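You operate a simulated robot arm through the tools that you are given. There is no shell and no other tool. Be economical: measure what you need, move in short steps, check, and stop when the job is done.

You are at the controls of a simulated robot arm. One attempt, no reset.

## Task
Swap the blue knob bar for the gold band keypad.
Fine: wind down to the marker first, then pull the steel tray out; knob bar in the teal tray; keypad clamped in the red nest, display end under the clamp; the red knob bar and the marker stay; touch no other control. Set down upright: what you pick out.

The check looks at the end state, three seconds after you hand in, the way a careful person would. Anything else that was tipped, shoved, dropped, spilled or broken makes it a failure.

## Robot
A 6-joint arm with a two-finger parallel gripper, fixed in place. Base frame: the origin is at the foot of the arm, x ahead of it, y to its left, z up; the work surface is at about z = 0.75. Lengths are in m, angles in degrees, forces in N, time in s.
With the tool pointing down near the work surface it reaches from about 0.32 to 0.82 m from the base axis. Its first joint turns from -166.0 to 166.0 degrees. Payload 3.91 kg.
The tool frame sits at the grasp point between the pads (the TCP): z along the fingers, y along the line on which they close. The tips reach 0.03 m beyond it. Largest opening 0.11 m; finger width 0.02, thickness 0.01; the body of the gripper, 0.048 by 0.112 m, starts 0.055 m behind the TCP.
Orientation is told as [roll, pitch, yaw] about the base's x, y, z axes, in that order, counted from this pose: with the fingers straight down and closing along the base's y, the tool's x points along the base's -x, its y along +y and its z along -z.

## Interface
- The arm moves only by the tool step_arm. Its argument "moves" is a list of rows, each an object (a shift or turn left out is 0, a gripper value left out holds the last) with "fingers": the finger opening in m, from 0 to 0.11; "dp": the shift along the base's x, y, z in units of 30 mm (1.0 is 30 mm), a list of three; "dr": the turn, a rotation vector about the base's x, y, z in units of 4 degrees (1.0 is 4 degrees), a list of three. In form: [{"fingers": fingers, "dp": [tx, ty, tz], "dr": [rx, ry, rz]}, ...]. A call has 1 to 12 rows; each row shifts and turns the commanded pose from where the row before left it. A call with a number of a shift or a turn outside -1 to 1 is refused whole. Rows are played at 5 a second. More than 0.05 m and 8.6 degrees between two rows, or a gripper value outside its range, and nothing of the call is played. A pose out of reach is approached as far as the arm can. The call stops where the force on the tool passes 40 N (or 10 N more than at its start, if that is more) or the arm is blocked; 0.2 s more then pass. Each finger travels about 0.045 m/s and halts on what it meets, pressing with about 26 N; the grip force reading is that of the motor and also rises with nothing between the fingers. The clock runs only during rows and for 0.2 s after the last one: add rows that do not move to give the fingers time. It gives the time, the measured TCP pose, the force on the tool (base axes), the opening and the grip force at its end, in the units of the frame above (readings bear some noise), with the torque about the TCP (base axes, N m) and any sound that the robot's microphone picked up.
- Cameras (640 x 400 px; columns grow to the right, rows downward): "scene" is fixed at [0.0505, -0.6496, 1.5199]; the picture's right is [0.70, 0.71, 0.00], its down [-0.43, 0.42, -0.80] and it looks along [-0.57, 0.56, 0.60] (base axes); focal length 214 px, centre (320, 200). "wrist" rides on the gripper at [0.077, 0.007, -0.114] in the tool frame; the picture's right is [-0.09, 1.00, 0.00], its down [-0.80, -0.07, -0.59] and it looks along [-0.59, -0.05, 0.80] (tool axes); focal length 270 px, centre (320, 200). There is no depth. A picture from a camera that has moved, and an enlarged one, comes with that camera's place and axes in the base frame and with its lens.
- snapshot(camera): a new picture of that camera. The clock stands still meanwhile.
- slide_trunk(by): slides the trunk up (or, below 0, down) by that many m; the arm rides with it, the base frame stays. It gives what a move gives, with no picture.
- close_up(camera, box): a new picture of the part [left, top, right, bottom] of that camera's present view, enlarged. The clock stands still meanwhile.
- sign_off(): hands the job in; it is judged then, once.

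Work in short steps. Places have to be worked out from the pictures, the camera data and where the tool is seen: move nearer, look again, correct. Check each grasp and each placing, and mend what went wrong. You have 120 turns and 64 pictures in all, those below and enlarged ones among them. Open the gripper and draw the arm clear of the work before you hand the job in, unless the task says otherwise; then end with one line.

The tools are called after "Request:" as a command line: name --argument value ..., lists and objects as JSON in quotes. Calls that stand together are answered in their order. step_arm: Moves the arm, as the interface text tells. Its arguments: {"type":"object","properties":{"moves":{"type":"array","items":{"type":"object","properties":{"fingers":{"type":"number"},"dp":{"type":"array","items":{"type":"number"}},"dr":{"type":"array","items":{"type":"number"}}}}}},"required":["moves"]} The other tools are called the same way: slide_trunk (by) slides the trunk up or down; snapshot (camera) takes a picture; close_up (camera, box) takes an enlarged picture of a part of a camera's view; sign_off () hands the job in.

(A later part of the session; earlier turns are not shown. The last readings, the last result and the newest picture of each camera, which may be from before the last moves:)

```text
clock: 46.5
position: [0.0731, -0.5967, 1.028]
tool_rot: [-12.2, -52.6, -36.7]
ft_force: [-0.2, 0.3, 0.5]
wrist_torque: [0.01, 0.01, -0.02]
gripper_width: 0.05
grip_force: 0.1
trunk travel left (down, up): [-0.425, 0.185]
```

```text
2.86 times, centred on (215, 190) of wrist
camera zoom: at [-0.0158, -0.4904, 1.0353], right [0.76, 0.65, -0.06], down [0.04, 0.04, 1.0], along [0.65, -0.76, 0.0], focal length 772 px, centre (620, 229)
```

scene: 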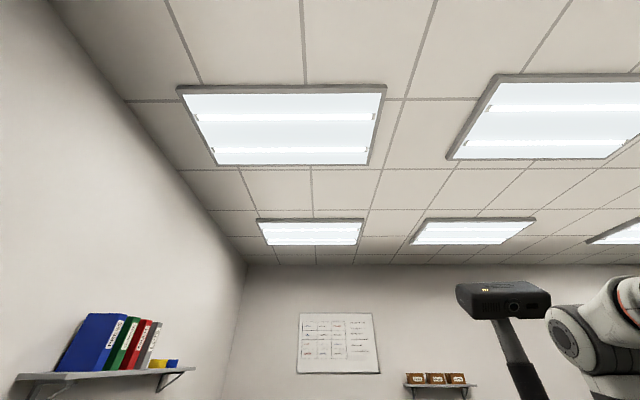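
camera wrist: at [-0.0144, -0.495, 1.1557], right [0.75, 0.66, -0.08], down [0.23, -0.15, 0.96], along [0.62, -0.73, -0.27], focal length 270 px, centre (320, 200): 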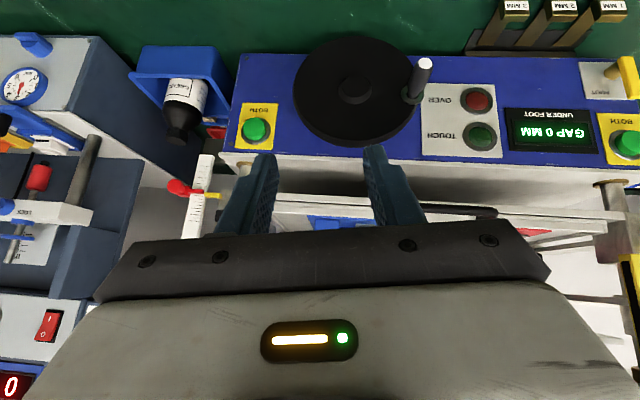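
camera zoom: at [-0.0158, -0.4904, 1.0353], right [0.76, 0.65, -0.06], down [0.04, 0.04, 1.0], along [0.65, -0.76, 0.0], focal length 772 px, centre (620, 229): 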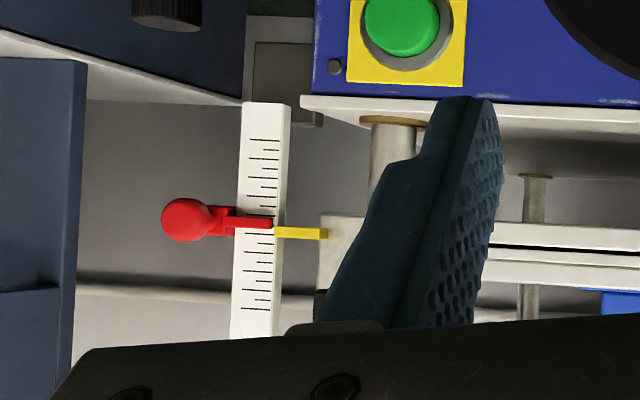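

Level view: the pointer is ≈0.9 tick above the marker, i.e. ≈17° of wheel. I go back to the knob and grip again.

Request:
step_arm --moves '[{"dp": [0, 0, 0.7], "dr": [0.7, 0.7, 0]}, {"dp": [0, 0, 0.7], "dr": [0.7, 0.7, 0]}, {"dp": [0, 0, 0.7], "dr": [0.7, 0.7, 0]}, {"dp": [0, 0, 0.6], "dr": [0.7, 0.7, 0]}, {"dp": [0.9, 0.3, 0]}, {"dp": [0.9, 0.3, 0]}, {"dp": [0.9, 0.3, -0.8]}, {"dp": [0.9, 0.3, -0.8]}, {"dp": [0.9, 0.3, -0.8]}]'

Request:
step_arm --moves '[{"dp": [0.36, -0.5, -0.78]}, {"dp": [0.36, -0.5, -0.78]}, {"dp": [0.36, -0.5, -0.78]}, {"dp": [0.36, -0.5, -0.78]}, {"dp": [0.36, -0.5, -0.78]}, {"dp": [0.36, -0.5, -0.78]}, {}]'

Request:
step_arm --moves '[{"fingers": 0.0}, {}, {}, {}]'

```text
clock: 48.5
position: [0.209, -0.5522, 1.0361]
tool_rot: [-9.5, -37.0, -38.7]
ft_force: [0.6, 0.7, 0.2]
wrist_torque: [-0.02, -0.03, 0.0]
gripper_width: 0.0501
grip_force: 0.2
trunk travel left (down, up): [-0.425, 0.185]
```

```text
clock: 50.1
position: [0.2732, -0.6437, 0.8986]
tool_rot: [-9.4, -37.0, -38.6]
ft_force: [0.1, -0.4, 0.2]
wrist_torque: [-0.01, 0.01, -0.04]
gripper_width: 0.0503
grip_force: 0.1
trunk travel left (down, up): [-0.425, 0.185]
```

```text
clock: 51.1
position: [0.2714, -0.6446, 0.8981]
tool_rot: [-9.4, -37.2, -39.0]
ft_force: [-11.9, -15.6, 1.4]
wrist_torque: [-0.37, 0.21, -1.07]
gripper_width: 0.0239
grip_force: 45.5
trunk travel left (down, up): [-0.425, 0.185]
```

Gripped; I turn the last 17°.

Request:
step_arm --moves '[{"dp": [0.04, 0.04, -0.42]}, {"dp": [0.0, 0.0, -0.42]}, {}]'

Request:
step_arm --moves '[{"fingers": 0.05}, {}, {}, {"dp": [-0.36, 0.5, 0.78]}, {"dp": [-0.36, 0.5, 0.78]}, {"dp": [-0.36, 0.5, 0.78]}, {"dp": [-0.36, 0.5, 0.78]}, {"dp": [-0.36, 0.5, 0.78]}, {"dp": [-0.36, 0.5, 0.78]}, {"dp": [0, 0, 0.8]}]'

Request:
step_arm --moves '[{"dp": [-0.9, -0.3, 0.8]}, {"dp": [-0.9, -0.3, 0.8]}, {"dp": [-0.9, -0.3, 0.8]}, {"dp": [-0.9, -0.3, 0]}, {"dp": [-0.9, -0.3, 0]}, {"dp": [0, 0, -0.9], "dr": [-0.7, -0.7, 0]}, {"dp": [0, 0, -0.9], "dr": [-0.7, -0.7, 0]}, {"dp": [0, 0, -0.9], "dr": [-0.7, -0.7, 0]}, {"dp": [0, 0, -0.7], "dr": [-0.7, -0.7, 0]}]'

Request:
close_up --camera "wrist" --box '[150, 120, 280, 260]'

```text
clock: 52.0
position: [0.2716, -0.6452, 0.8734]
tool_rot: [-9.5, -37.3, -38.9]
ft_force: [-9.5, -30.5, 11.4]
wrist_torque: [-1.37, -0.3, -0.78]
gripper_width: 0.024
grip_force: 45.1
trunk travel left (down, up): [-0.425, 0.185]
```

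```text
clock: 54.1
position: [0.2079, -0.5508, 1.0378]
tool_rot: [-9.3, -37.1, -38.7]
ft_force: [-0.2, 0.4, 0.4]
wrist_torque: [-0.03, 0.0, 0.0]
gripper_width: 0.05
grip_force: 0.1
trunk travel left (down, up): [-0.425, 0.185]
```

```text
clock: 56.1
position: [0.0726, -0.5968, 1.007]
tool_rot: [-12.3, -52.7, -36.6]
ft_force: [0.2, -0.6, -0.6]
wrist_torque: [-0.03, -0.01, -0.01]
gripper_width: 0.0503
grip_force: 0.0
trunk travel left (down, up): [-0.425, 0.185]
```

```text
2.86 times, centred on (215, 190) of wrist
camera zoom: at [-0.0159, -0.4905, 1.0133], right [0.76, 0.65, -0.06], down [0.04, 0.04, 1.0], along [0.65, -0.76, 0.0], focal length 772 px, centre (620, 229)
```

zoom: 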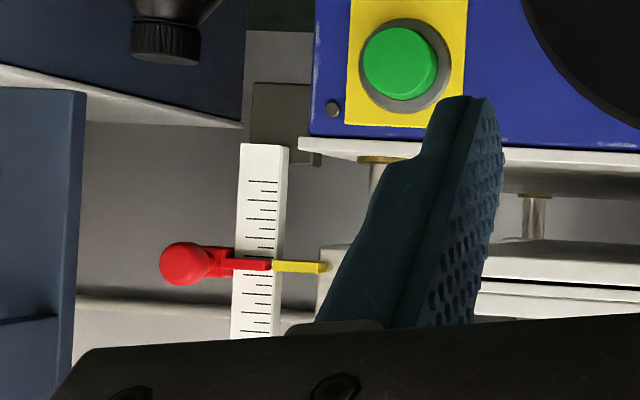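

Pointer and marker are aligned. Now I move in front of the tray and look at its handle.

Request:
step_arm --moves '[{"dp": [0.2, 0.2, 0.9], "dr": [0.7, 0.7, 0]}, {"dp": [0.2, 0.2, 0.9], "dr": [0.7, 0.7, 0]}, {"dp": [0.2, 0.2, 0.9], "dr": [0.7, 0.7, 0]}, {"dp": [0.2, 0.2, 0.9], "dr": [0.7, 0.7, 0]}, {"dp": [0.6, 0.5, 0.5]}, {"dp": [0.6, 0.5, 0.5]}, {"dp": [0.6, 0.5, 0.5]}, {"dp": [0.6, 0.5, 0.5]}]'

Request:
snapshot --camera "wrist"

```text
clock: 58.0
position: [0.1689, -0.5152, 1.1774]
tool_rot: [-9.4, -37.0, -38.8]
ft_force: [-0.3, 0.2, 1.1]
wrist_torque: [-0.01, -0.01, -0.04]
gripper_width: 0.0502
grip_force: 0.0
trunk travel left (down, up): [-0.425, 0.185]
```

```text
27 pictures are left
camera wrist: at [0.085, -0.4132, 1.2201], right [0.75, 0.66, -0.08], down [0.24, -0.15, 0.96], along [0.62, -0.73, -0.27], focal length 270 px, centre (320, 200)
```

wrist: 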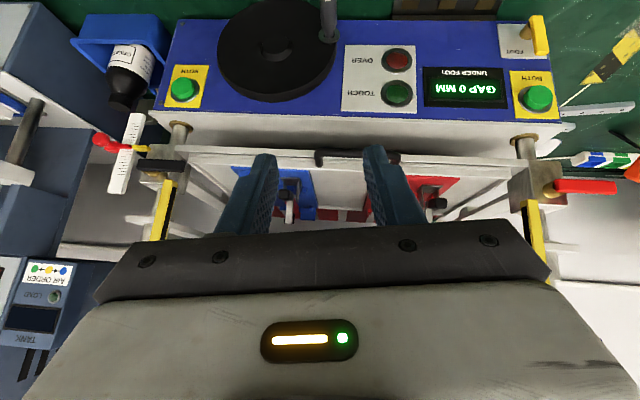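

Handle 1's bar lies at about (0.342,-0.65,1.05), along the machine's length, ≈4 cm proud of the tray. I turn the gripper 90° about its own axis so one finger goes behind the bar and one in front.

Request:
step_arm --moves '[{"dr": [0.36, -0.5, -0.78]}, {"dr": [0.36, -0.5, -0.78]}, {"dr": [0.36, -0.5, -0.78]}, {"dr": [0.36, -0.5, -0.78]}, {"dr": [0.36, -0.5, -0.78]}, {"dr": [0.36, -0.5, -0.78]}, {"dr": [0.36, -0.5, -0.78]}, {"dr": [0.36, -0.5, -0.78]}, {"dr": [0.36, -0.5, -0.78]}, {"dr": [0.36, -0.5, -0.78]}, {"dr": [0.36, -0.5, -0.78]}, {"dr": [0.36, -0.5, -0.78]}]'

Request:
step_arm --moves '[{"dr": [0.36, -0.5, -0.78]}, {"dr": [0.36, -0.5, -0.78]}, {"dr": [0.36, -0.5, -0.78]}, {"dr": [0.36, -0.5, -0.78]}, {"dr": [0.36, -0.5, -0.78]}, {"dr": [0.36, -0.5, -0.78]}, {"dr": [0.36, -0.5, -0.78]}, {"dr": [0.36, -0.5, -0.78]}, {"dr": [0.36, -0.5, -0.78]}, {"dr": [0.36, -0.5, -0.78]}, {"dr": [0.18, -0.25, -0.39]}]'

Request:
snapshot --camera "wrist"

```text
clock: 60.5
position: [0.1694, -0.5125, 1.1768]
tool_rot: [24.7, -30.1, -96.3]
ft_force: [-0.1, -0.2, 0.1]
wrist_torque: [-0.04, -0.04, 0.01]
gripper_width: 0.0502
grip_force: 0.0
trunk travel left (down, up): [-0.425, 0.185]
```

```text
clock: 63.0
position: [0.1701, -0.5123, 1.1759]
tool_rot: [37.8, -7.8, -134.0]
ft_force: [1.3, 0.3, 0.0]
wrist_torque: [-0.03, -0.01, 0.0]
gripper_width: 0.05
grip_force: 0.1
trunk travel left (down, up): [-0.425, 0.185]
```

```text
26 pictures are left
camera wrist: at [0.1852, -0.4023, 1.2595], right [0.56, -0.55, 0.62], down [-0.81, -0.24, 0.53], along [-0.14, -0.8, -0.58], focal length 270 px, centre (320, 200)
```

wrist: 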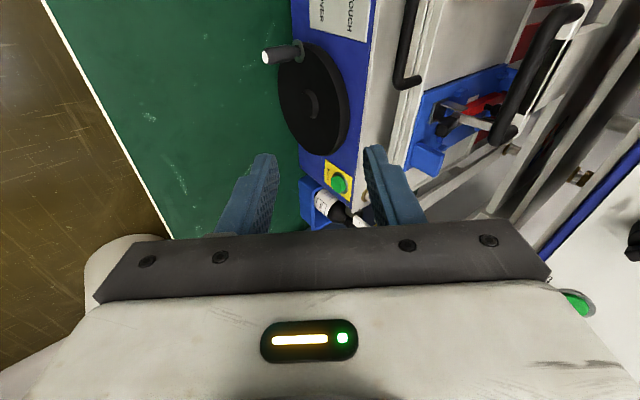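

Bar corner triangulates to (0.326,-0.714,1.035), so the bar centre is about (0.371,-0.671,1.036). I go to a standoff along the finger axis and look.

Request:
step_arm --moves '[{"fingers": 0.04, "dp": [0.87, -0.52, -0.2]}, {"dp": [0.87, -0.52, -0.2]}, {"dp": [0.87, -0.52, -0.2]}, {"dp": [0.87, -0.52, -0.2]}, {"dp": [0.87, -0.52, -0.2]}, {"dp": [0.87, -0.52, -0.2]}, {"dp": [0.36, -0.5, -0.78]}]'

Request:
snapshot --camera "wrist"

```text
clock: 64.5
position: [0.3374, -0.6219, 1.1191]
tool_rot: [37.7, -7.8, -133.9]
ft_force: [1.3, -0.4, -0.5]
wrist_torque: [-0.02, 0.04, 0.0]
gripper_width: 0.0399
grip_force: 0.0
trunk travel left (down, up): [-0.425, 0.185]
```

```text
25 pictures are left
camera wrist: at [0.3529, -0.5106, 1.2026], right [0.56, -0.55, 0.62], down [-0.81, -0.24, 0.53], along [-0.14, -0.8, -0.58], focal length 270 px, centre (320, 200)
```

wrist: 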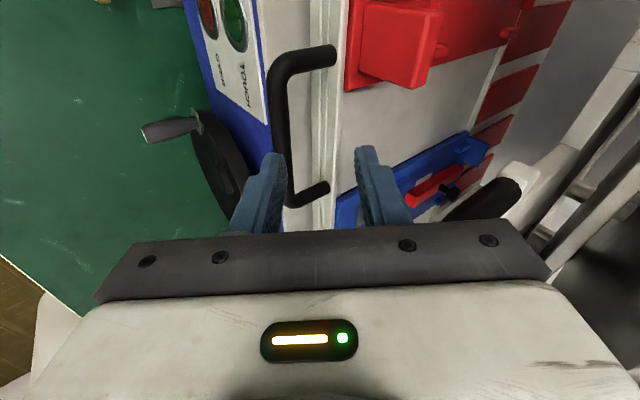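

Now better triangulation: bar centre (0.345,-0.639,1.057). I shift inward, then slide the fingers over the bar.

Request:
step_arm --moves '[{"dp": [-0.5, 0.5, -0.6]}, {"dp": [0.29, -0.4, -0.62]}, {"dp": [0.29, -0.4, -0.62]}]'

Request:
snapshot --camera "wrist"

```text
clock: 65.3
position: [0.3395, -0.6301, 1.0627]
tool_rot: [37.7, -7.6, -133.9]
ft_force: [-0.5, -0.5, 0.4]
wrist_torque: [0.02, -0.04, -0.02]
gripper_width: 0.0399
grip_force: 0.1
trunk travel left (down, up): [-0.425, 0.185]
```

```text
24 pictures are left
camera wrist: at [0.3562, -0.5196, 1.1453], right [0.56, -0.55, 0.62], down [-0.81, -0.24, 0.53], along [-0.14, -0.8, -0.58], focal length 270 px, centre (320, 200)
```

wrist: 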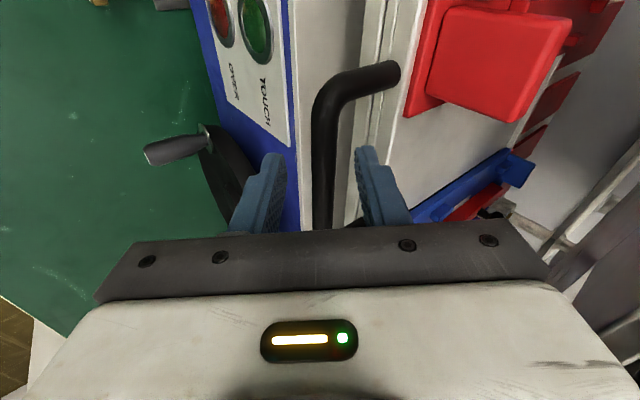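

The bar is between the fingers. I close on it.

Request:
step_arm --moves '[{"fingers": 0.0}, {}, {}, {}]'

```text
clock: 66.3
position: [0.3406, -0.6289, 1.0646]
tool_rot: [37.9, -7.7, -133.9]
ft_force: [5.1, -4.2, 8.3]
wrist_torque: [0.21, -0.36, -0.9]
gripper_width: 0.0142
grip_force: 44.9
trunk travel left (down, up): [-0.425, 0.185]
```

Gripped (14 mm). I pull straight toward the base and watch the force.

Request:
step_arm --moves '[{"dp": [-0.35, 0.35, 0]}, {"dp": [-0.35, 0.35, 0]}, {"dp": [-0.35, 0.35, 0]}, {"dp": [-0.35, 0.35, 0]}, {"dp": [-0.35, 0.35, 0]}, {"dp": [-0.35, 0.35, 0]}]'

```text
clock: 67.8
position: [0.276, -0.5647, 1.063]
tool_rot: [37.9, -7.8, -133.9]
ft_force: [4.3, 7.4, 20.7]
wrist_torque: [0.39, -0.57, -0.62]
gripper_width: 0.0143
grip_force: 44.7
trunk travel left (down, up): [-0.425, 0.185]
```

Tray follows. I continue pulling, easing the vertical load.

Request:
step_arm --moves '[{"dp": [-0.35, 0.35, 0.05]}, {"dp": [-0.35, 0.35, 0.05]}, {"dp": [-0.35, 0.35, 0]}, {"dp": [-0.35, 0.35, 0]}, {"dp": [-0.35, 0.35, 0]}, {"dp": [-0.35, 0.35, 0]}]'

Request:
snapshot --camera "wrist"

```text
clock: 69.2
position: [0.2149, -0.5023, 1.0624]
tool_rot: [37.7, -7.5, -133.8]
ft_force: [9.5, 11.5, -8.3]
wrist_torque: [0.25, -0.17, -1.06]
gripper_width: 0.0142
grip_force: 44.9
trunk travel left (down, up): [-0.425, 0.185]
```

```text
23 pictures are left
camera wrist: at [0.2297, -0.3932, 1.1473], right [0.57, -0.55, 0.61], down [-0.81, -0.24, 0.53], along [-0.14, -0.8, -0.58], focal length 270 px, centre (320, 200)
```

wrist: 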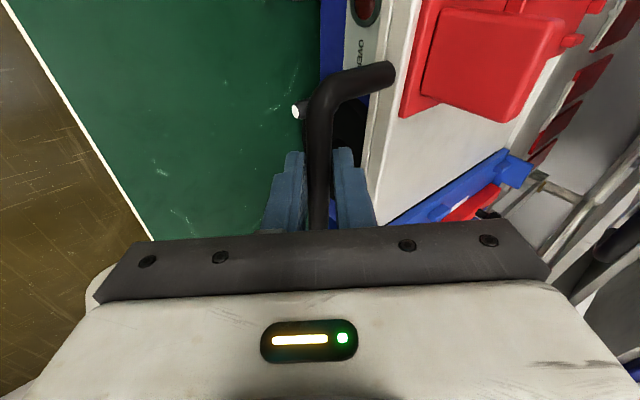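

The tray has come out about 0.18 m. I pull a bit more to find its stop.

Request:
step_arm --moves '[{"dp": [-0.35, 0.35, 0]}, {"dp": [-0.35, 0.35, 0]}, {"dp": [-0.35, 0.35, 0]}, {"dp": [-0.35, 0.35, 0]}]'

```text
clock: 70.2
position: [0.1739, -0.4628, 1.0622]
tool_rot: [37.6, -7.7, -133.8]
ft_force: [9.3, 13.4, -17.2]
wrist_torque: [0.24, -0.12, -1.04]
gripper_width: 0.0142
grip_force: 45.2
trunk travel left (down, up): [-0.425, 0.185]
```

Request:
step_arm --moves '[{"dp": [-0.3, 0.3, 0.03]}, {"dp": [-0.3, 0.3, 0.03]}, {"dp": [-0.3, 0.3, 0.03]}]'

```text
clock: 71.0
position: [0.1448, -0.4337, 1.0645]
tool_rot: [37.6, -7.5, -133.9]
ft_force: [4.5, 13.0, -30.0]
wrist_torque: [0.64, -0.37, -0.77]
gripper_width: 0.0142
grip_force: 45.2
trunk travel left (down, up): [-0.425, 0.185]
```

Pulled about 0.28 m; I stop here, relieve the vertical load, release and lift away.

Request:
step_arm --moves '[{"dp": [0, 0, -0.08]}, {"fingers": 0.05}, {}, {"dp": [-0.2, 0.28, 0.78]}, {"dp": [0, 0, 0.9]}, {"dp": [0, 0, 0.9]}, {"dp": [0, 0, 0.9]}]'

```text
clock: 72.5
position: [0.1405, -0.4289, 1.1704]
tool_rot: [37.7, -7.7, -133.8]
ft_force: [-0.3, 0.5, -0.6]
wrist_torque: [0.01, 0.01, -0.03]
gripper_width: 0.0503
grip_force: 0.0
trunk travel left (down, up): [-0.425, 0.185]
```

I raise the trunk, then untilt the tool to vertical and turn it to yaw -45 for an overview.

Request:
slide_trunk --by 0.18

Request:
step_arm --moves '[{"dp": [0.2, -0.2, 0], "dr": [0.81, 0.58, 0]}, {"dp": [0.2, -0.2, 0], "dr": [0.81, 0.58, 0]}, {"dp": [0.2, -0.2, 0], "dr": [0.81, 0.58, 0]}, {"dp": [0.2, -0.2, 0], "dr": [0.81, 0.58, 0]}, {"dp": [0.2, -0.2, 0], "dr": [0.81, 0.58, 0]}, {"dp": [0.2, -0.2, 0], "dr": [0.81, 0.58, 0]}, {"dr": [0.81, 0.58, 0]}, {"dr": [0.81, 0.58, 0]}, {"dr": [0.81, 0.58, 0]}, {"dr": [0.57, 0.41, 0]}]'

Request:
step_arm --moves '[{"dr": [0, 0, 1]}, {"dr": [0, 0, 1]}, {"dr": [0, 0, 1]}, {"dr": [0, 0, 1]}, {"dr": [0, 0, 1]}, {"dr": [0, 0, 1]}, {"dr": [0, 0, 1]}, {"dr": [0, 0, 1]}, {"dr": [0, 0, 1]}, {"dr": [0, 0, 1]}, {"dr": [0, 0, 1]}, {"dr": [0, 0, 1]}]'

Request:
step_arm --moves '[{"dr": [0, 0, 1]}, {"dr": [0, 0, 1]}, {"dr": [0, 0, 1]}, {"dr": [0, 0, 1]}, {"dr": [0, 0, 1]}, {"dr": [0, 0, 1]}, {"dr": [0, 0, 1]}, {"dr": [0, 0, 1]}, {"dr": [0, 0, 1]}, {"dr": [0, 0, 1]}]'

Request:
snapshot --camera "wrist"

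```text
clock: 74.5
position: [0.1394, -0.4282, 1.3505]
tool_rot: [37.7, -7.8, -133.9]
ft_force: [-1.0, 0.4, -0.3]
wrist_torque: [-0.03, 0.04, -0.03]
gripper_width: 0.0502
grip_force: 0.1
trunk travel left (down, up): [-0.605, 0.005]
```

```text
clock: 76.8
position: [0.1756, -0.4644, 1.3494]
tool_rot: [-0.2, 0.4, -131.3]
ft_force: [0.8, 0.7, -0.1]
wrist_torque: [-0.01, 0.03, 0.01]
gripper_width: 0.0502
grip_force: 0.1
trunk travel left (down, up): [-0.605, 0.005]
```

```text
clock: 79.3
position: [0.1764, -0.463, 1.3507]
tool_rot: [-0.3, 0.3, -83.3]
ft_force: [0.5, 0.3, 0.7]
wrist_torque: [0.02, -0.02, 0.01]
gripper_width: 0.0504
grip_force: 0.0
trunk travel left (down, up): [-0.605, 0.005]
```

```text
clock: 81.5
position: [0.1763, -0.4634, 1.3507]
tool_rot: [-0.2, 0.4, -43.4]
ft_force: [1.0, -0.8, 0.4]
wrist_torque: [0.01, 0.03, -0.04]
gripper_width: 0.0502
grip_force: 0.1
trunk travel left (down, up): [-0.605, 0.005]
```

```text
22 pictures are left
camera wrist: at [0.1258, -0.4059, 1.465], right [0.75, 0.66, 0.0], down [0.54, -0.6, 0.59], along [0.39, -0.44, -0.81], focal length 270 px, centre (320, 200)
```

wrist: 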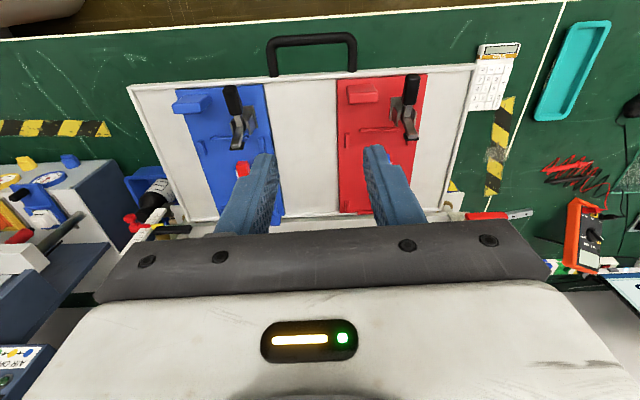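

The tray is out with both nests exposed. I zoom in on the red nest and on the keypad.

Request:
close_up --camera "wrist" --box '[320, 65, 460, 220]'

Request:
close_up --camera "wrist" --box '[450, 10, 630, 130]'

```text
2.58 times, centred on (390, 142) of wrist
camera zoom: at [0.1258, -0.4059, 1.465], right [0.75, 0.66, 0.0], down [0.54, -0.6, 0.59], along [0.39, -0.44, -0.81], focal length 698 px, centre (139, 348)
```

zoom: 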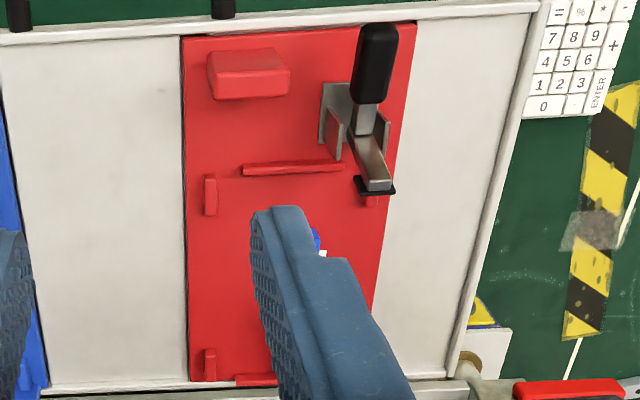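

```text
3.33 times, centred on (540, 70) of wrist
camera zoom: at [0.1258, -0.4059, 1.465], right [0.75, 0.66, 0.0], down [0.54, -0.6, 0.59], along [0.39, -0.44, -0.81], focal length 901 px, centre (-413, 633)
```

zoom: 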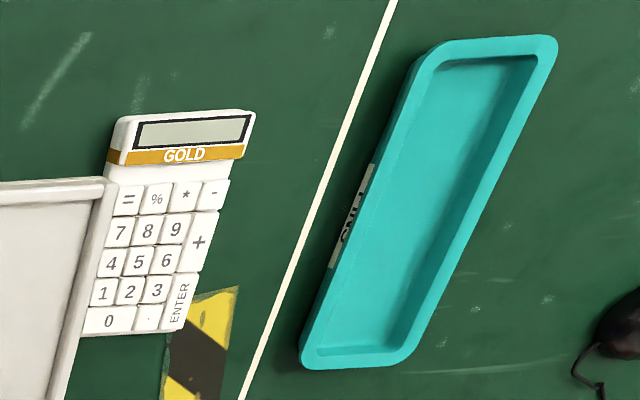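

GOLD keypad confirmed; the nest pocket has ribs with the clamp at its base-side end. I shift right and open the fingers to see the bar and clamp unobstructed.

Request:
step_arm --moves '[{"fingers": 0.11, "dp": [0.7, 0.7, -0.5]}, {"dp": [0.7, 0.7, -0.5]}, {"dp": [0.5, -0.5, 0]}, {"dp": [0.5, -0.5, 0]}, {}]'

Request:
close_up --camera "wrist" --box '[220, 10, 440, 220]'

```text
clock: 82.8
position: [0.2464, -0.4525, 1.3198]
tool_rot: [-0.1, 0.4, -43.4]
ft_force: [-0.5, 0.0, -0.2]
wrist_torque: [-0.02, -0.02, 0.0]
gripper_width: 0.11
grip_force: 0.1
trunk travel left (down, up): [-0.605, 0.005]
```

```text
1.90 times, centred on (330, 115) of wrist
camera zoom: at [0.1963, -0.3945, 1.4358], right [0.75, 0.66, 0.0], down [0.54, -0.6, 0.59], along [0.39, -0.44, -0.81], focal length 515 px, centre (301, 362)
```

zoom: 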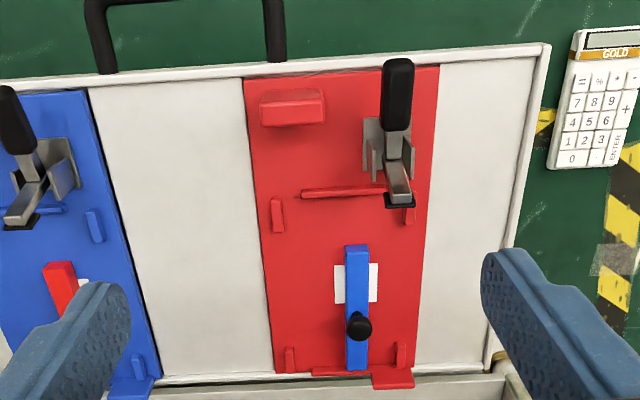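

Blue bar lies along the outward direction from about q=0.575 to 0.689 at p≈-0.108, unclamped (its clamp arm stands up). I move above it with a narrower opening and check.

Request:
step_arm --moves '[{"fingers": 0.05, "dp": [0.86, -0.42, -0.6], "dr": [0, 0, -0.4]}, {"dp": [0.86, -0.42, -0.8]}, {"dp": [0.86, -0.42, -0.8]}, {"dp": [0.86, -0.42, -0.8]}, {"dp": [0, 0, -0.9]}, {"dp": [0, 0, -0.7]}]'

Request:
snapshot --camera "wrist"

```text
clock: 84.2
position: [0.3507, -0.5043, 1.1821]
tool_rot: [-0.2, 0.6, -45.0]
ft_force: [0.6, -0.7, 0.4]
wrist_torque: [0.02, 0.01, 0.0]
gripper_width: 0.05
grip_force: 0.1
trunk travel left (down, up): [-0.605, 0.005]
```

```text
18 pictures are left
camera wrist: at [0.302, -0.4439, 1.2972], right [0.77, 0.64, 0.0], down [0.52, -0.62, 0.59], along [0.38, -0.45, -0.81], focal length 270 px, centre (320, 200)
```

wrist: 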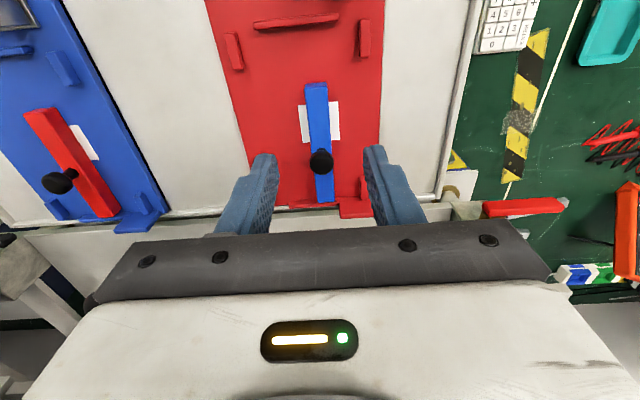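

Bar top is at z≈1.067, centred between the fingers. I descend to TCP z≈1.081 and close.

Request:
step_arm --moves '[{"dp": [0, 0, -0.9]}, {"dp": [0, 0, -0.9]}, {"dp": [0, 0, -0.9]}, {"dp": [0, 0, -0.35]}, {"dp": [0, 0, -0.3]}]'

Request:
step_arm --moves '[{"fingers": 0.0}, {}, {}, {}]'

```text
clock: 85.3
position: [0.3529, -0.5034, 1.0963]
tool_rot: [-0.4, -0.5, -44.9]
ft_force: [-3.2, 3.4, 19.1]
wrist_torque: [0.64, -0.13, 0.17]
gripper_width: 0.0508
grip_force: 0.5
trunk travel left (down, up): [-0.605, 0.005]
stopped in row 5: the force on the tool passed its limit at 50 N (the readings are from after the stop); the commanded pose is now the measured one
```

```text
clock: 86.3
position: [0.3529, -0.5015, 1.0958]
tool_rot: [-0.6, -0.6, -44.9]
ft_force: [11.6, 8.8, 35.0]
wrist_torque: [0.68, -0.5, -0.1]
gripper_width: 0.017
grip_force: 26.1
trunk travel left (down, up): [-0.605, 0.005]
```

Contact came a bit early at the right finger, but the bar is gripped at 17 mm. I lift gently and check.

Request:
step_arm --moves '[{"dp": [0, 0, 0.15]}, {"dp": [0, 0, 0.3]}, {"dp": [0, 0, 0.5]}, {"dp": [0, 0, 0.7]}, {}]'

Request:
snapshot --camera "wrist"

```text
clock: 87.5
position: [0.3528, -0.5017, 1.1432]
tool_rot: [-0.3, -0.3, -45.0]
ft_force: [-1.1, 0.8, -0.6]
wrist_torque: [0.03, -0.03, -0.01]
gripper_width: 0.0171
grip_force: 25.6
trunk travel left (down, up): [-0.605, 0.005]
```

```text
17 pictures are left
camera wrist: at [0.3039, -0.442, 1.2574], right [0.77, 0.64, 0.0], down [0.52, -0.61, 0.6], along [0.38, -0.46, -0.8], focal length 270 px, centre (320, 200)
```

wrist: 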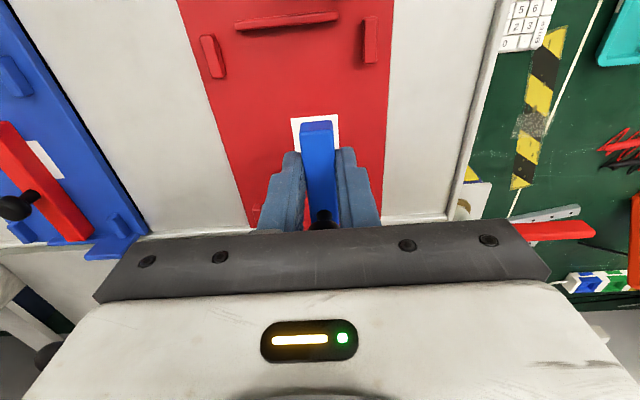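

The bar is held level. The teal tray runs along the same direction, centred near (0.67,-0.11). I lift and carry the bar over there.

Request:
step_arm --moves '[{"dp": [0, 0, 0.9]}, {"dp": [0, 0, 0.9]}, {"dp": [0, 0, 0.9]}, {"dp": [0, 0, 0.5]}, {"dp": [0.7, 0.98, 0]}, {"dp": [0.7, 0.98, 0]}, {"dp": [0.7, 0.98, 0]}, {"dp": [0.7, 0.98, 0]}, {"dp": [0.7, 0.98, 0]}, {"dp": [0.7, 0.98, 0]}, {"dp": [0.7, 0.98, 0]}]'

Request:
step_arm --moves '[{"dp": [0.7, 0.98, -0.5]}, {"dp": [0.7, 0.98, -0.5]}, {"dp": [0.7, 0.98, -0.5]}, {"dp": [0.7, 0.98, -0.5]}, {"dp": [0.7, 0.98, -0.5]}, {"dp": [0.7, 0.98, -0.5]}, {"dp": [0.4, 0.9, -1]}, {"dp": [0, 0, -1]}, {"dp": [0, 0, -1]}, {"dp": [0, 0, -1]}, {"dp": [0, 0, -1]}]'

Request:
snapshot --camera "wrist"

```text
clock: 89.9
position: [0.4984, -0.2982, 1.2365]
tool_rot: [-0.3, -0.3, -45.1]
ft_force: [0.6, 0.5, -1.2]
wrist_torque: [-0.01, -0.01, 0.01]
gripper_width: 0.0169
grip_force: 26.0
trunk travel left (down, up): [-0.605, 0.005]
```

```text
clock: 92.3
position: [0.6378, -0.0943, 0.9973]
tool_rot: [-0.2, -0.2, -45.0]
ft_force: [-0.2, 0.2, -0.3]
wrist_torque: [0.03, 0.03, -0.03]
gripper_width: 0.0171
grip_force: 26.0
trunk travel left (down, up): [-0.605, 0.005]
```

```text
16 pictures are left
camera wrist: at [0.5894, -0.0324, 1.1116], right [0.77, 0.64, -0.01], down [0.52, -0.61, 0.6], along [0.38, -0.46, -0.8], focal length 270 px, centre (320, 200)
```

wrist: 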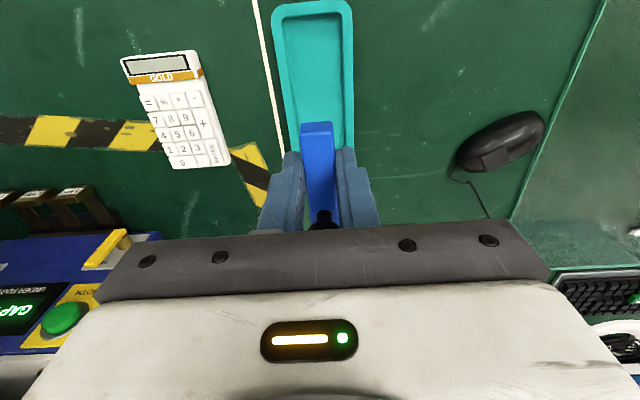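

Well aligned over the tray (centre ≈(0.663,-0.119)). I descend, slowly at the end until contact.

Request:
step_arm --moves '[{"dp": [0, 0, -1], "dr": [0, 0, -0.3]}, {"dp": [0, 0, -1]}, {"dp": [0, 0, -1]}, {"dp": [0, 0, -1]}, {"dp": [0, 0, -1]}, {"dp": [0, 0, -0.8]}, {}]'

Request:
step_arm --moves '[{"dp": [0, 0, -0.2]}, {"dp": [0, 0, -0.2]}, {}]'

```text
clock: 93.9
position: [0.6407, -0.0949, 0.8255]
tool_rot: [-0.3, -0.3, -46.2]
ft_force: [-0.6, 0.3, -0.5]
wrist_torque: [0.0, -0.01, 0.0]
gripper_width: 0.0171
grip_force: 26.0
trunk travel left (down, up): [-0.605, 0.005]
```

```text
clock: 94.7
position: [0.6388, -0.0943, 0.8107]
tool_rot: [-0.3, -0.3, -46.2]
ft_force: [-0.5, 0.2, -0.6]
wrist_torque: [-0.01, 0.01, -0.05]
gripper_width: 0.0171
grip_force: 25.8
trunk travel left (down, up): [-0.605, 0.005]
```

Request:
step_arm --moves '[{"dp": [0, 0, -0.2]}, {"dp": [0, 0, -0.2]}, {}]'

Request:
step_arm --moves '[{"dp": [0, 0, -0.12]}, {"dp": [0, 0, -0.12]}, {}]'

```text
clock: 95.5
position: [0.6389, -0.0949, 0.7996]
tool_rot: [-0.4, -0.3, -46.2]
ft_force: [-0.4, -0.1, 0.0]
wrist_torque: [0.0, 0.0, 0.05]
gripper_width: 0.0171
grip_force: 26.3
trunk travel left (down, up): [-0.605, 0.005]
```

```text
clock: 96.3
position: [0.6384, -0.0957, 0.793]
tool_rot: [-0.3, -0.3, -46.3]
ft_force: [-0.2, 0.6, -0.7]
wrist_torque: [-0.01, 0.0, -0.03]
gripper_width: 0.0169
grip_force: 26.1
trunk travel left (down, up): [-0.605, 0.005]
```

Still no contact at TCP z 0.793; I lower in small steps.

Request:
step_arm --moves '[{"dp": [0, 0, -0.1]}, {"dp": [0, 0, -0.1]}, {}]'

```text
clock: 97.1
position: [0.6379, -0.0939, 0.7851]
tool_rot: [-0.3, -0.3, -46.2]
ft_force: [-0.6, -0.7, -0.1]
wrist_torque: [0.05, 0.01, -0.03]
gripper_width: 0.0172
grip_force: 25.7
trunk travel left (down, up): [-0.605, 0.005]
```

Request:
step_arm --moves '[{"dp": [0, 0, -0.07]}, {"dp": [0, 0, -0.07]}, {}]'

```text
clock: 97.9
position: [0.6369, -0.0946, 0.7844]
tool_rot: [-0.2, -0.4, -46.2]
ft_force: [-1.3, -0.3, 15.4]
wrist_torque: [0.17, 0.12, 0.02]
gripper_width: 0.0172
grip_force: 25.9
trunk travel left (down, up): [-0.605, 0.005]
```

Contact. I open slightly, then rise and look.

Request:
step_arm --moves '[{"dp": [0, 0, 0.05], "fingers": 0.027}, {}, {"dp": [0, 0, 0.5]}, {"dp": [0, 0, 1]}, {"dp": [0, 0, 1]}, {"dp": [0, 0, 1]}, {"dp": [0, 0, 1]}, {"dp": [-0.3, 0.3, 1], "fingers": 0.11}, {"dp": [-0.3, 0.3, 1]}]'

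Request:
snapshot --camera "wrist"

```text
clock: 99.9
position: [0.6207, -0.0775, 0.9818]
tool_rot: [-0.3, -0.3, -46.2]
ft_force: [-0.8, -0.7, 0.5]
wrist_torque: [-0.02, -0.04, 0.01]
gripper_width: 0.08
grip_force: 0.1
trunk travel left (down, up): [-0.605, 0.005]
```

```text
15 pictures are left
camera wrist: at [0.5716, -0.0158, 1.0958], right [0.78, 0.63, 0.0], down [0.5, -0.62, 0.6], along [0.37, -0.47, -0.8], focal length 270 px, centre (320, 200)
```

wrist: 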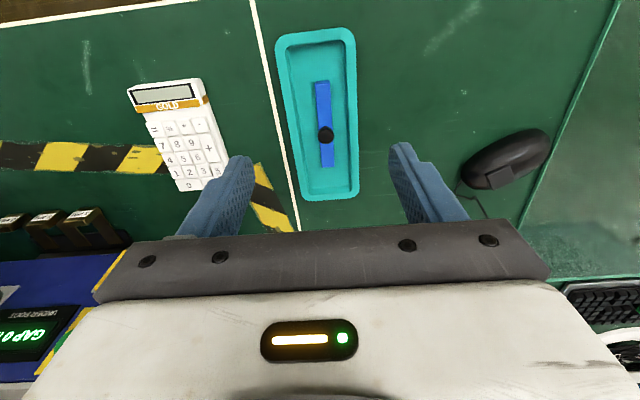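

The bar lies upright in the teal tray. The keypad is centred near (0.5315,-0.236), aligned with the machine's axes, about 0.14 × 0.085. I move over it with the gripper fully open.

Request:
step_arm --moves '[{"fingers": 0.11, "dp": [-0.5, -0.88, 0.3], "dr": [0, 0, 0.3]}, {"dp": [-0.5, -0.88, 0]}, {"dp": [-0.5, -0.88, 0]}, {"dp": [-0.5, -0.88, 0]}, {"dp": [-0.5, -0.88, 0]}, {"dp": [-0.5, -0.88, -0.6]}, {"dp": [0, 0, -1]}, {"dp": [0, 0, -1]}]'

Request:
snapshot --camera "wrist"

```text
clock: 101.7
position: [0.5312, -0.2335, 0.9093]
tool_rot: [-0.3, -0.3, -45.0]
ft_force: [0.6, -0.1, -0.4]
wrist_torque: [0.03, -0.01, 0.03]
gripper_width: 0.11
grip_force: 0.0
trunk travel left (down, up): [-0.605, 0.005]
```

```text
14 pictures are left
camera wrist: at [0.4817, -0.1727, 1.0247], right [0.77, 0.64, -0.01], down [0.52, -0.61, 0.6], along [0.38, -0.46, -0.8], focal length 270 px, centre (320, 200)
```

wrist: 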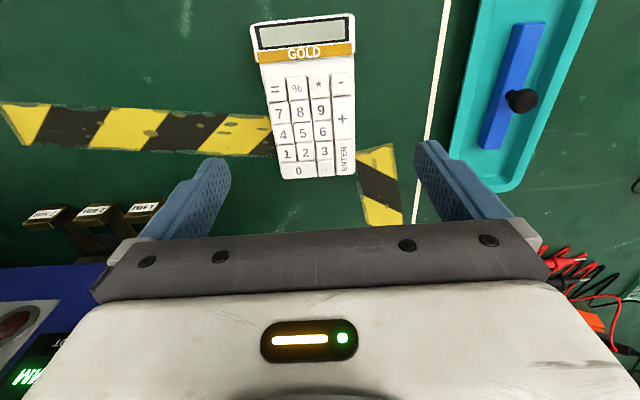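

Keypad centre refines to (0.5295,-0.2415), width 0.081, length 0.146. I centre, descend to z≈0.786, and close.

Request:
step_arm --moves '[{"dp": [-0.06, -0.26, -0.7]}, {"dp": [0, 0, -1]}, {"dp": [0, 0, -1]}, {"dp": [0, 0, -0.9]}, {"dp": [0, 0, -0.3]}, {"dp": [0, 0, -0.2]}, {}]'

Request:
step_arm --moves '[{"fingers": 0.06}, {}, {}, {}, {}]'

```text
clock: 103.3
position: [0.5276, -0.2418, 0.7872]
tool_rot: [-0.3, -0.3, -45.0]
ft_force: [-0.4, -0.8, -0.3]
wrist_torque: [0.0, 0.02, -0.02]
gripper_width: 0.1097
grip_force: 0.0
trunk travel left (down, up): [-0.605, 0.005]
```

```text
clock: 104.5
position: [0.5281, -0.2415, 0.7877]
tool_rot: [-0.4, -0.4, -45.0]
ft_force: [-1.5, -1.1, 1.1]
wrist_torque: [-0.01, 0.03, -0.01]
gripper_width: 0.0837
grip_force: 26.5
trunk travel left (down, up): [-0.605, 0.005]
```

Gripped at 84 mm. I lift to z≈1.24.

Request:
step_arm --moves '[{"dp": [0, 0, 0.3]}, {"dp": [0, 0, 0.7]}, {"dp": [0, 0, 1]}, {"dp": [0, 0, 1]}, {"dp": [0, 0, 1]}, {"dp": [0, 0, 1]}, {"dp": [0, 0, 1]}, {"dp": [0, 0, 1]}, {"dp": [0, 0, 1]}, {"dp": [0, 0, 1]}, {"dp": [0, 0, 1]}, {"dp": [0, 0, 1]}]'

Request:
step_arm --moves '[{"dp": [0, 0, 1]}, {"dp": [0, 0, 1]}, {"dp": [0, 0, 1]}, {"dp": [0, 0, 1]}, {"dp": [-0.6, -0.95, 0.2]}, {"dp": [-0.6, -0.95, 0]}, {"dp": [-0.6, -0.95, 0]}, {"dp": [-0.6, -0.95, 0]}, {"dp": [-0.6, -0.95, 0]}]'

Request:
step_arm --moves '[{"dp": [-0.6, -0.95, 0]}, {"dp": [-0.6, -0.95, 0]}, {"dp": [-0.6, -0.95, 0]}, {"dp": [-0.6, -0.95, 0]}, {"dp": [-0.47, -0.68, 0]}, {}]'

Request:
snapshot --camera "wrist"

```text
clock: 107.1
position: [0.5296, -0.2434, 1.1179]
tool_rot: [-0.3, -0.3, -45.0]
ft_force: [-0.3, -0.6, -2.4]
wrist_torque: [0.05, 0.0, 0.02]
gripper_width: 0.0834
grip_force: 25.9
trunk travel left (down, up): [-0.605, 0.005]
```

```text
clock: 109.1
position: [0.4375, -0.3854, 1.2455]
tool_rot: [-0.3, -0.3, -45.1]
ft_force: [0.0, 0.0, -1.8]
wrist_torque: [0.0, -0.01, 0.02]
gripper_width: 0.0835
grip_force: 25.5
trunk travel left (down, up): [-0.605, 0.005]
```

```text
clock: 110.5
position: [0.3513, -0.521, 1.2443]
tool_rot: [-0.2, -0.2, -45.0]
ft_force: [0.6, 0.5, -1.3]
wrist_torque: [0.01, -0.01, -0.01]
gripper_width: 0.0836
grip_force: 26.1
trunk travel left (down, up): [-0.605, 0.005]
```

```text
13 pictures are left
camera wrist: at [0.3024, -0.4595, 1.3577], right [0.77, 0.64, -0.01], down [0.52, -0.61, 0.6], along [0.38, -0.46, -0.8], focal length 270 px, centre (320, 200)
```

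wrist: 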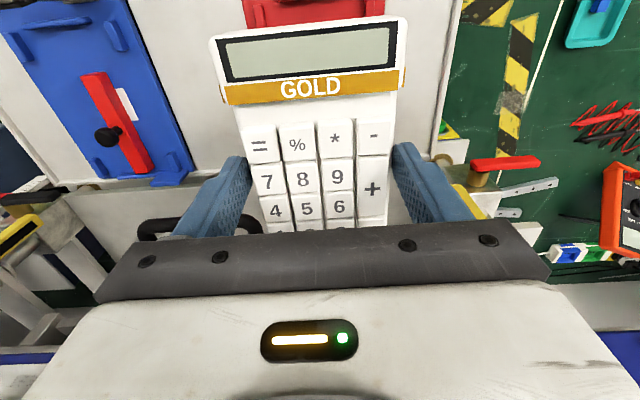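

Keypad hangs level, display end toward the base (clamp side). I nudge 2 mm and lower to just above the ribs, then check alignment.

Request:
step_arm --moves '[{"dp": [0.07, 0.07, -0.8]}, {"dp": [0, 0, -0.9]}, {"dp": [0, 0, -0.9]}, {"dp": [0, 0, -0.9]}, {"dp": [0, 0, -0.4]}, {}]'

Request:
close_up --camera "wrist" --box '[180, 0, 440, 230]'

```text
clock: 111.9
position: [0.3523, -0.516, 1.1266]
tool_rot: [-0.4, -0.4, -45.0]
ft_force: [0.2, -1.5, 7.7]
wrist_torque: [-0.47, -0.61, -0.17]
gripper_width: 0.0838
grip_force: 25.9
trunk travel left (down, up): [-0.605, 0.005]
```

```text
1.74 times, centred on (310, 115) of wrist
camera zoom: at [0.3029, -0.4545, 1.2401], right [0.77, 0.64, -0.01], down [0.52, -0.61, 0.6], along [0.38, -0.46, -0.8], focal length 470 px, centre (337, 348)
```

zoom: 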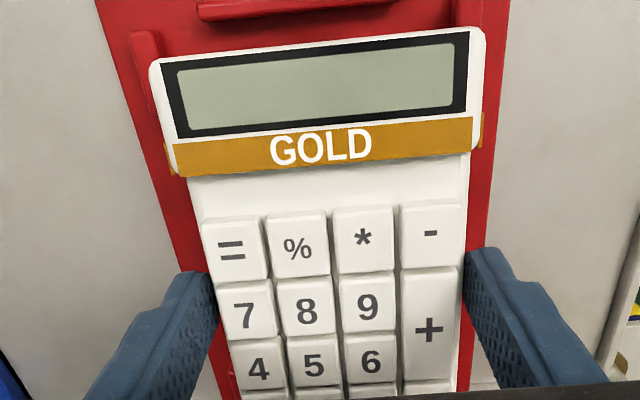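

The rear end touched early: the keypad is ~6 mm too far outward (front rib inner edge q≈0.537). I rise a little, shift toward the base, and try again gently.

Request:
step_arm --moves '[{"dp": [0, 0, 0.4]}, {"dp": [-0.21, 0.19, 0]}, {}, {"dp": [0, 0, -0.4]}, {}]'

Request:
step_arm --moves '[{"dp": [0, 0, -0.15]}, {}, {"dp": [0, 0, -0.1]}, {}]'

```text
clock: 113.1
position: [0.3486, -0.511, 1.1258]
tool_rot: [-0.3, -0.2, -45.0]
ft_force: [0.2, 0.2, -2.0]
wrist_torque: [0.01, -0.01, -0.01]
gripper_width: 0.0838
grip_force: 26.1
trunk travel left (down, up): [-0.605, 0.005]
```

```text
clock: 114.1
position: [0.348, -0.5125, 1.1182]
tool_rot: [-0.3, -0.2, -45.0]
ft_force: [0.4, 0.2, -1.6]
wrist_torque: [0.01, 0.01, 0.01]
gripper_width: 0.0834
grip_force: 25.8
trunk travel left (down, up): [-0.605, 0.005]
```

No contact now. I keep lowering toward the expected seat (≈1.104).

Request:
step_arm --moves '[{"dp": [0, 0, -0.12]}, {}, {"dp": [0, 0, -0.12]}, {}]'

Request:
step_arm --moves '[{"dp": [0, 0, -0.1]}, {}, {"dp": [0, 0, -0.1]}, {}]'

```text
clock: 115.1
position: [0.3476, -0.5126, 1.1113]
tool_rot: [-0.2, -0.4, -45.0]
ft_force: [-4.9, -6.5, 8.4]
wrist_torque: [0.51, 0.35, 0.45]
gripper_width: 0.0836
grip_force: 26.1
trunk travel left (down, up): [-0.605, 0.005]
```

```text
clock: 116.1
position: [0.3467, -0.5131, 1.1045]
tool_rot: [-0.3, -0.4, -45.1]
ft_force: [-5.1, -4.4, 3.2]
wrist_torque: [-0.08, 0.02, 0.0]
gripper_width: 0.0834
grip_force: 25.8
trunk travel left (down, up): [-0.605, 0.005]
```

It slid in between the ribs (slight side push from the right rib). I lower a last bit to seat.

Request:
step_arm --moves '[{"dp": [-0.04, -0.04, -0.06]}, {}, {"dp": [0, 0, -0.06]}, {}]'

```text
clock: 117.1
position: [0.3469, -0.5132, 1.1014]
tool_rot: [-0.4, -0.2, -45.1]
ft_force: [1.0, -0.4, 7.0]
wrist_torque: [0.34, 0.44, 0.03]
gripper_width: 0.0836
grip_force: 26.5
trunk travel left (down, up): [-0.605, 0.005]
```

Seated contact. I open and rise straight up to look.

Request:
step_arm --moves '[{"fingers": 0.1}, {}, {}, {"dp": [0, 0, 0.5]}, {"dp": [0, 0, 1]}, {"dp": [0, 0, 1]}, {"dp": [-0.5, 0.5, 1]}, {"dp": [-0.5, 0.5, 1]}, {"dp": [-0.5, 0.5, 0.8]}]'

Request:
close_up --camera "wrist" --box '[220, 10, 460, 220]'

```text
clock: 119.1
position: [0.2994, -0.4664, 1.2599]
tool_rot: [-0.2, -0.3, -45.0]
ft_force: [0.1, 0.7, -0.3]
wrist_torque: [0.01, 0.0, 0.02]
gripper_width: 0.1002
grip_force: 0.0
trunk travel left (down, up): [-0.605, 0.005]
```

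```text
1.90 times, centred on (340, 115) of wrist
camera zoom: at [0.2506, -0.4048, 1.3743], right [0.77, 0.64, 0.0], down [0.52, -0.61, 0.6], along [0.38, -0.46, -0.8], focal length 515 px, centre (282, 362)
```

zoom: 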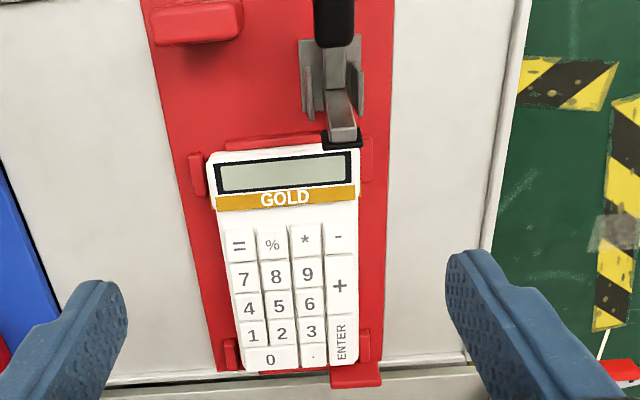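

The keypad is seated between the ribs, display end toward the clamp. The clamp is open (arm up, tip z≈1.144; handle horizontal toward the base at about (0.264,-0.391,1.10), pivot ≈q 0.506). I go above the handle with a small opening.

Request:
step_arm --moves '[{"fingers": 0.04, "dp": [-0.4, 0.85, -0.2]}, {"dp": [-0.4, 0.85, -0.2]}, {"dp": [-0.38, 0.83, -0.6]}, {"dp": [0, 0, -0.9]}, {"dp": [0, 0, -0.4]}, {}]'

Request:
snapshot --camera "wrist"

```text
clock: 120.5
position: [0.2635, -0.3912, 1.1909]
tool_rot: [-0.3, -0.3, -44.9]
ft_force: [0.4, -0.3, -0.1]
wrist_torque: [0.02, -0.03, 0.02]
gripper_width: 0.0404
grip_force: 0.1
trunk travel left (down, up): [-0.605, 0.005]
```

```text
10 pictures are left
camera wrist: at [0.2148, -0.3299, 1.3053], right [0.77, 0.64, 0.0], down [0.52, -0.61, 0.6], along [0.38, -0.46, -0.8], focal length 270 px, centre (320, 200)
```

wrist: 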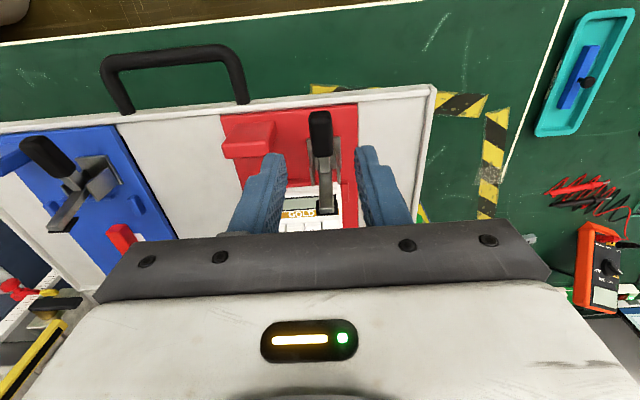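

Aligned: handle tip at q≈0.452, centred between the fingers. I descend and close on the handle.

Request:
step_arm --moves '[{"dp": [0, 0, -0.9]}, {"dp": [0, 0, -0.9]}, {"dp": [0, 0, -0.6]}, {"dp": [0, 0, -0.25]}, {}]'

Request:
step_arm --moves '[{"fingers": 0.0}, {}, {}, {}]'

```text
clock: 121.7
position: [0.2656, -0.3935, 1.1115]
tool_rot: [-0.3, -0.3, -45.0]
ft_force: [0.2, -0.2, 0.5]
wrist_torque: [0.01, -0.02, 0.03]
gripper_width: 0.04
grip_force: 0.0
trunk travel left (down, up): [-0.605, 0.005]
```

```text
clock: 122.7
position: [0.2657, -0.3933, 1.1119]
tool_rot: [-0.3, -0.3, -45.0]
ft_force: [0.4, -1.0, -0.1]
wrist_torque: [0.03, -0.02, 0.11]
gripper_width: 0.0177
grip_force: 25.6
trunk travel left (down, up): [-0.605, 0.005]
```

Handle gripped (18 mm). I swing it up around the pivot, first 45°.

Request:
step_arm --moves '[{"dp": [0.05, -0.05, 0.35]}, {"dp": [0.115, -0.115, 0.32]}, {"dp": [0.17, -0.17, 0.26]}, {}]'

```text
clock: 123.7
position: [0.2776, -0.4042, 1.1403]
tool_rot: [-0.3, -0.3, -45.1]
ft_force: [0.2, 0.4, -4.9]
wrist_torque: [0.51, 0.31, -0.02]
gripper_width: 0.0178
grip_force: 25.8
trunk travel left (down, up): [-0.605, 0.005]
```

Low force, moving freely. I continue the arc to vertical.

Request:
step_arm --moves '[{"dp": [0.21, -0.21, 0.19]}, {"dp": [0.24, -0.24, 0.11]}, {"dp": [0.25, -0.25, 0.01]}, {}]'

Request:
close_up --camera "wrist" --box '[200, 60, 440, 230]'

```text
clock: 124.7
position: [0.2972, -0.4251, 1.149]
tool_rot: [-0.3, -0.3, -45.0]
ft_force: [1.0, -0.1, -5.8]
wrist_torque: [0.49, 0.26, 0.02]
gripper_width: 0.0176
grip_force: 26.2
trunk travel left (down, up): [-0.605, 0.005]
```

```text
2.35 times, centred on (320, 145) of wrist
camera zoom: at [0.2484, -0.3634, 1.2632], right [0.77, 0.64, 0.0], down [0.52, -0.61, 0.6], along [0.38, -0.46, -0.8], focal length 636 px, centre (320, 329)
```

zoom: 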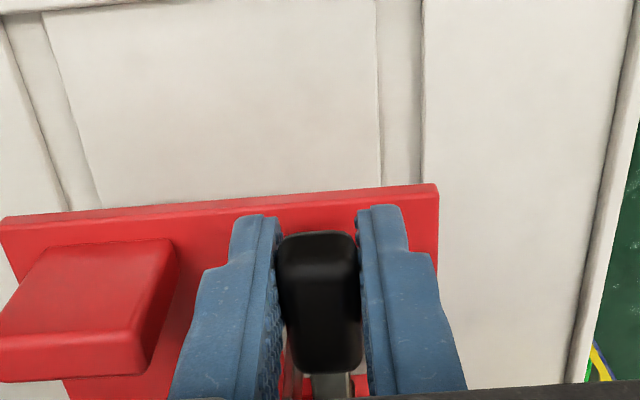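

The picture shows the whole nest plate lifting with the handle rather than the clamp turning. I reverse exactly the same path to put it back.

Request:
step_arm --moves '[{"dp": [-0.25, 0.25, -0.01]}, {"dp": [-0.24, 0.24, -0.11]}, {"dp": [-0.21, 0.21, -0.19]}, {"dp": [-0.17, 0.17, -0.26]}, {"dp": [-0.115, 0.115, -0.32]}, {}]'

Request:
snapshot --camera "wrist"

```text
clock: 126.1
position: [0.269, -0.3932, 1.1218]
tool_rot: [-0.3, -0.4, -45.0]
ft_force: [-0.5, -0.3, -4.7]
wrist_torque: [0.48, 0.3, -0.01]
gripper_width: 0.0177
grip_force: 26.1
trunk travel left (down, up): [-0.605, 0.005]
```

```text
8 pictures are left
camera wrist: at [0.2195, -0.3326, 1.2362], right [0.77, 0.64, 0.0], down [0.52, -0.61, 0.6], along [0.38, -0.46, -0.8], focal length 270 px, centre (320, 200)
```

wrist: 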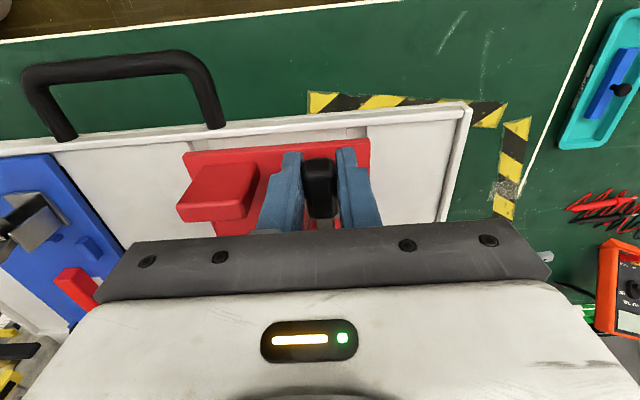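

The nest plate is held level, about 10 mm up, and laterally in place. I lower it straight back and check contact.

Request:
step_arm --moves '[{"dp": [-0.08, 0.0, 0]}, {"dp": [0, 0, -0.15]}, {"dp": [0, 0, -0.1]}, {}]'

```text
clock: 127.1
position: [0.2657, -0.3928, 1.116]
tool_rot: [-0.3, -0.2, -45.0]
ft_force: [-1.4, -0.1, -6.2]
wrist_torque: [0.51, 0.29, 0.01]
gripper_width: 0.0178
grip_force: 25.7
trunk travel left (down, up): [-0.605, 0.005]
```

Request:
step_arm --moves '[{"dp": [0, 0, -0.08]}, {}, {"dp": [0, 0, -0.08]}, {}]'

```text
clock: 128.1
position: [0.2656, -0.3922, 1.1109]
tool_rot: [-0.3, -0.4, -45.0]
ft_force: [1.6, 2.4, 3.0]
wrist_torque: [-0.08, -0.21, 0.2]
gripper_width: 0.0176
grip_force: 26.0
trunk travel left (down, up): [-0.605, 0.005]
```

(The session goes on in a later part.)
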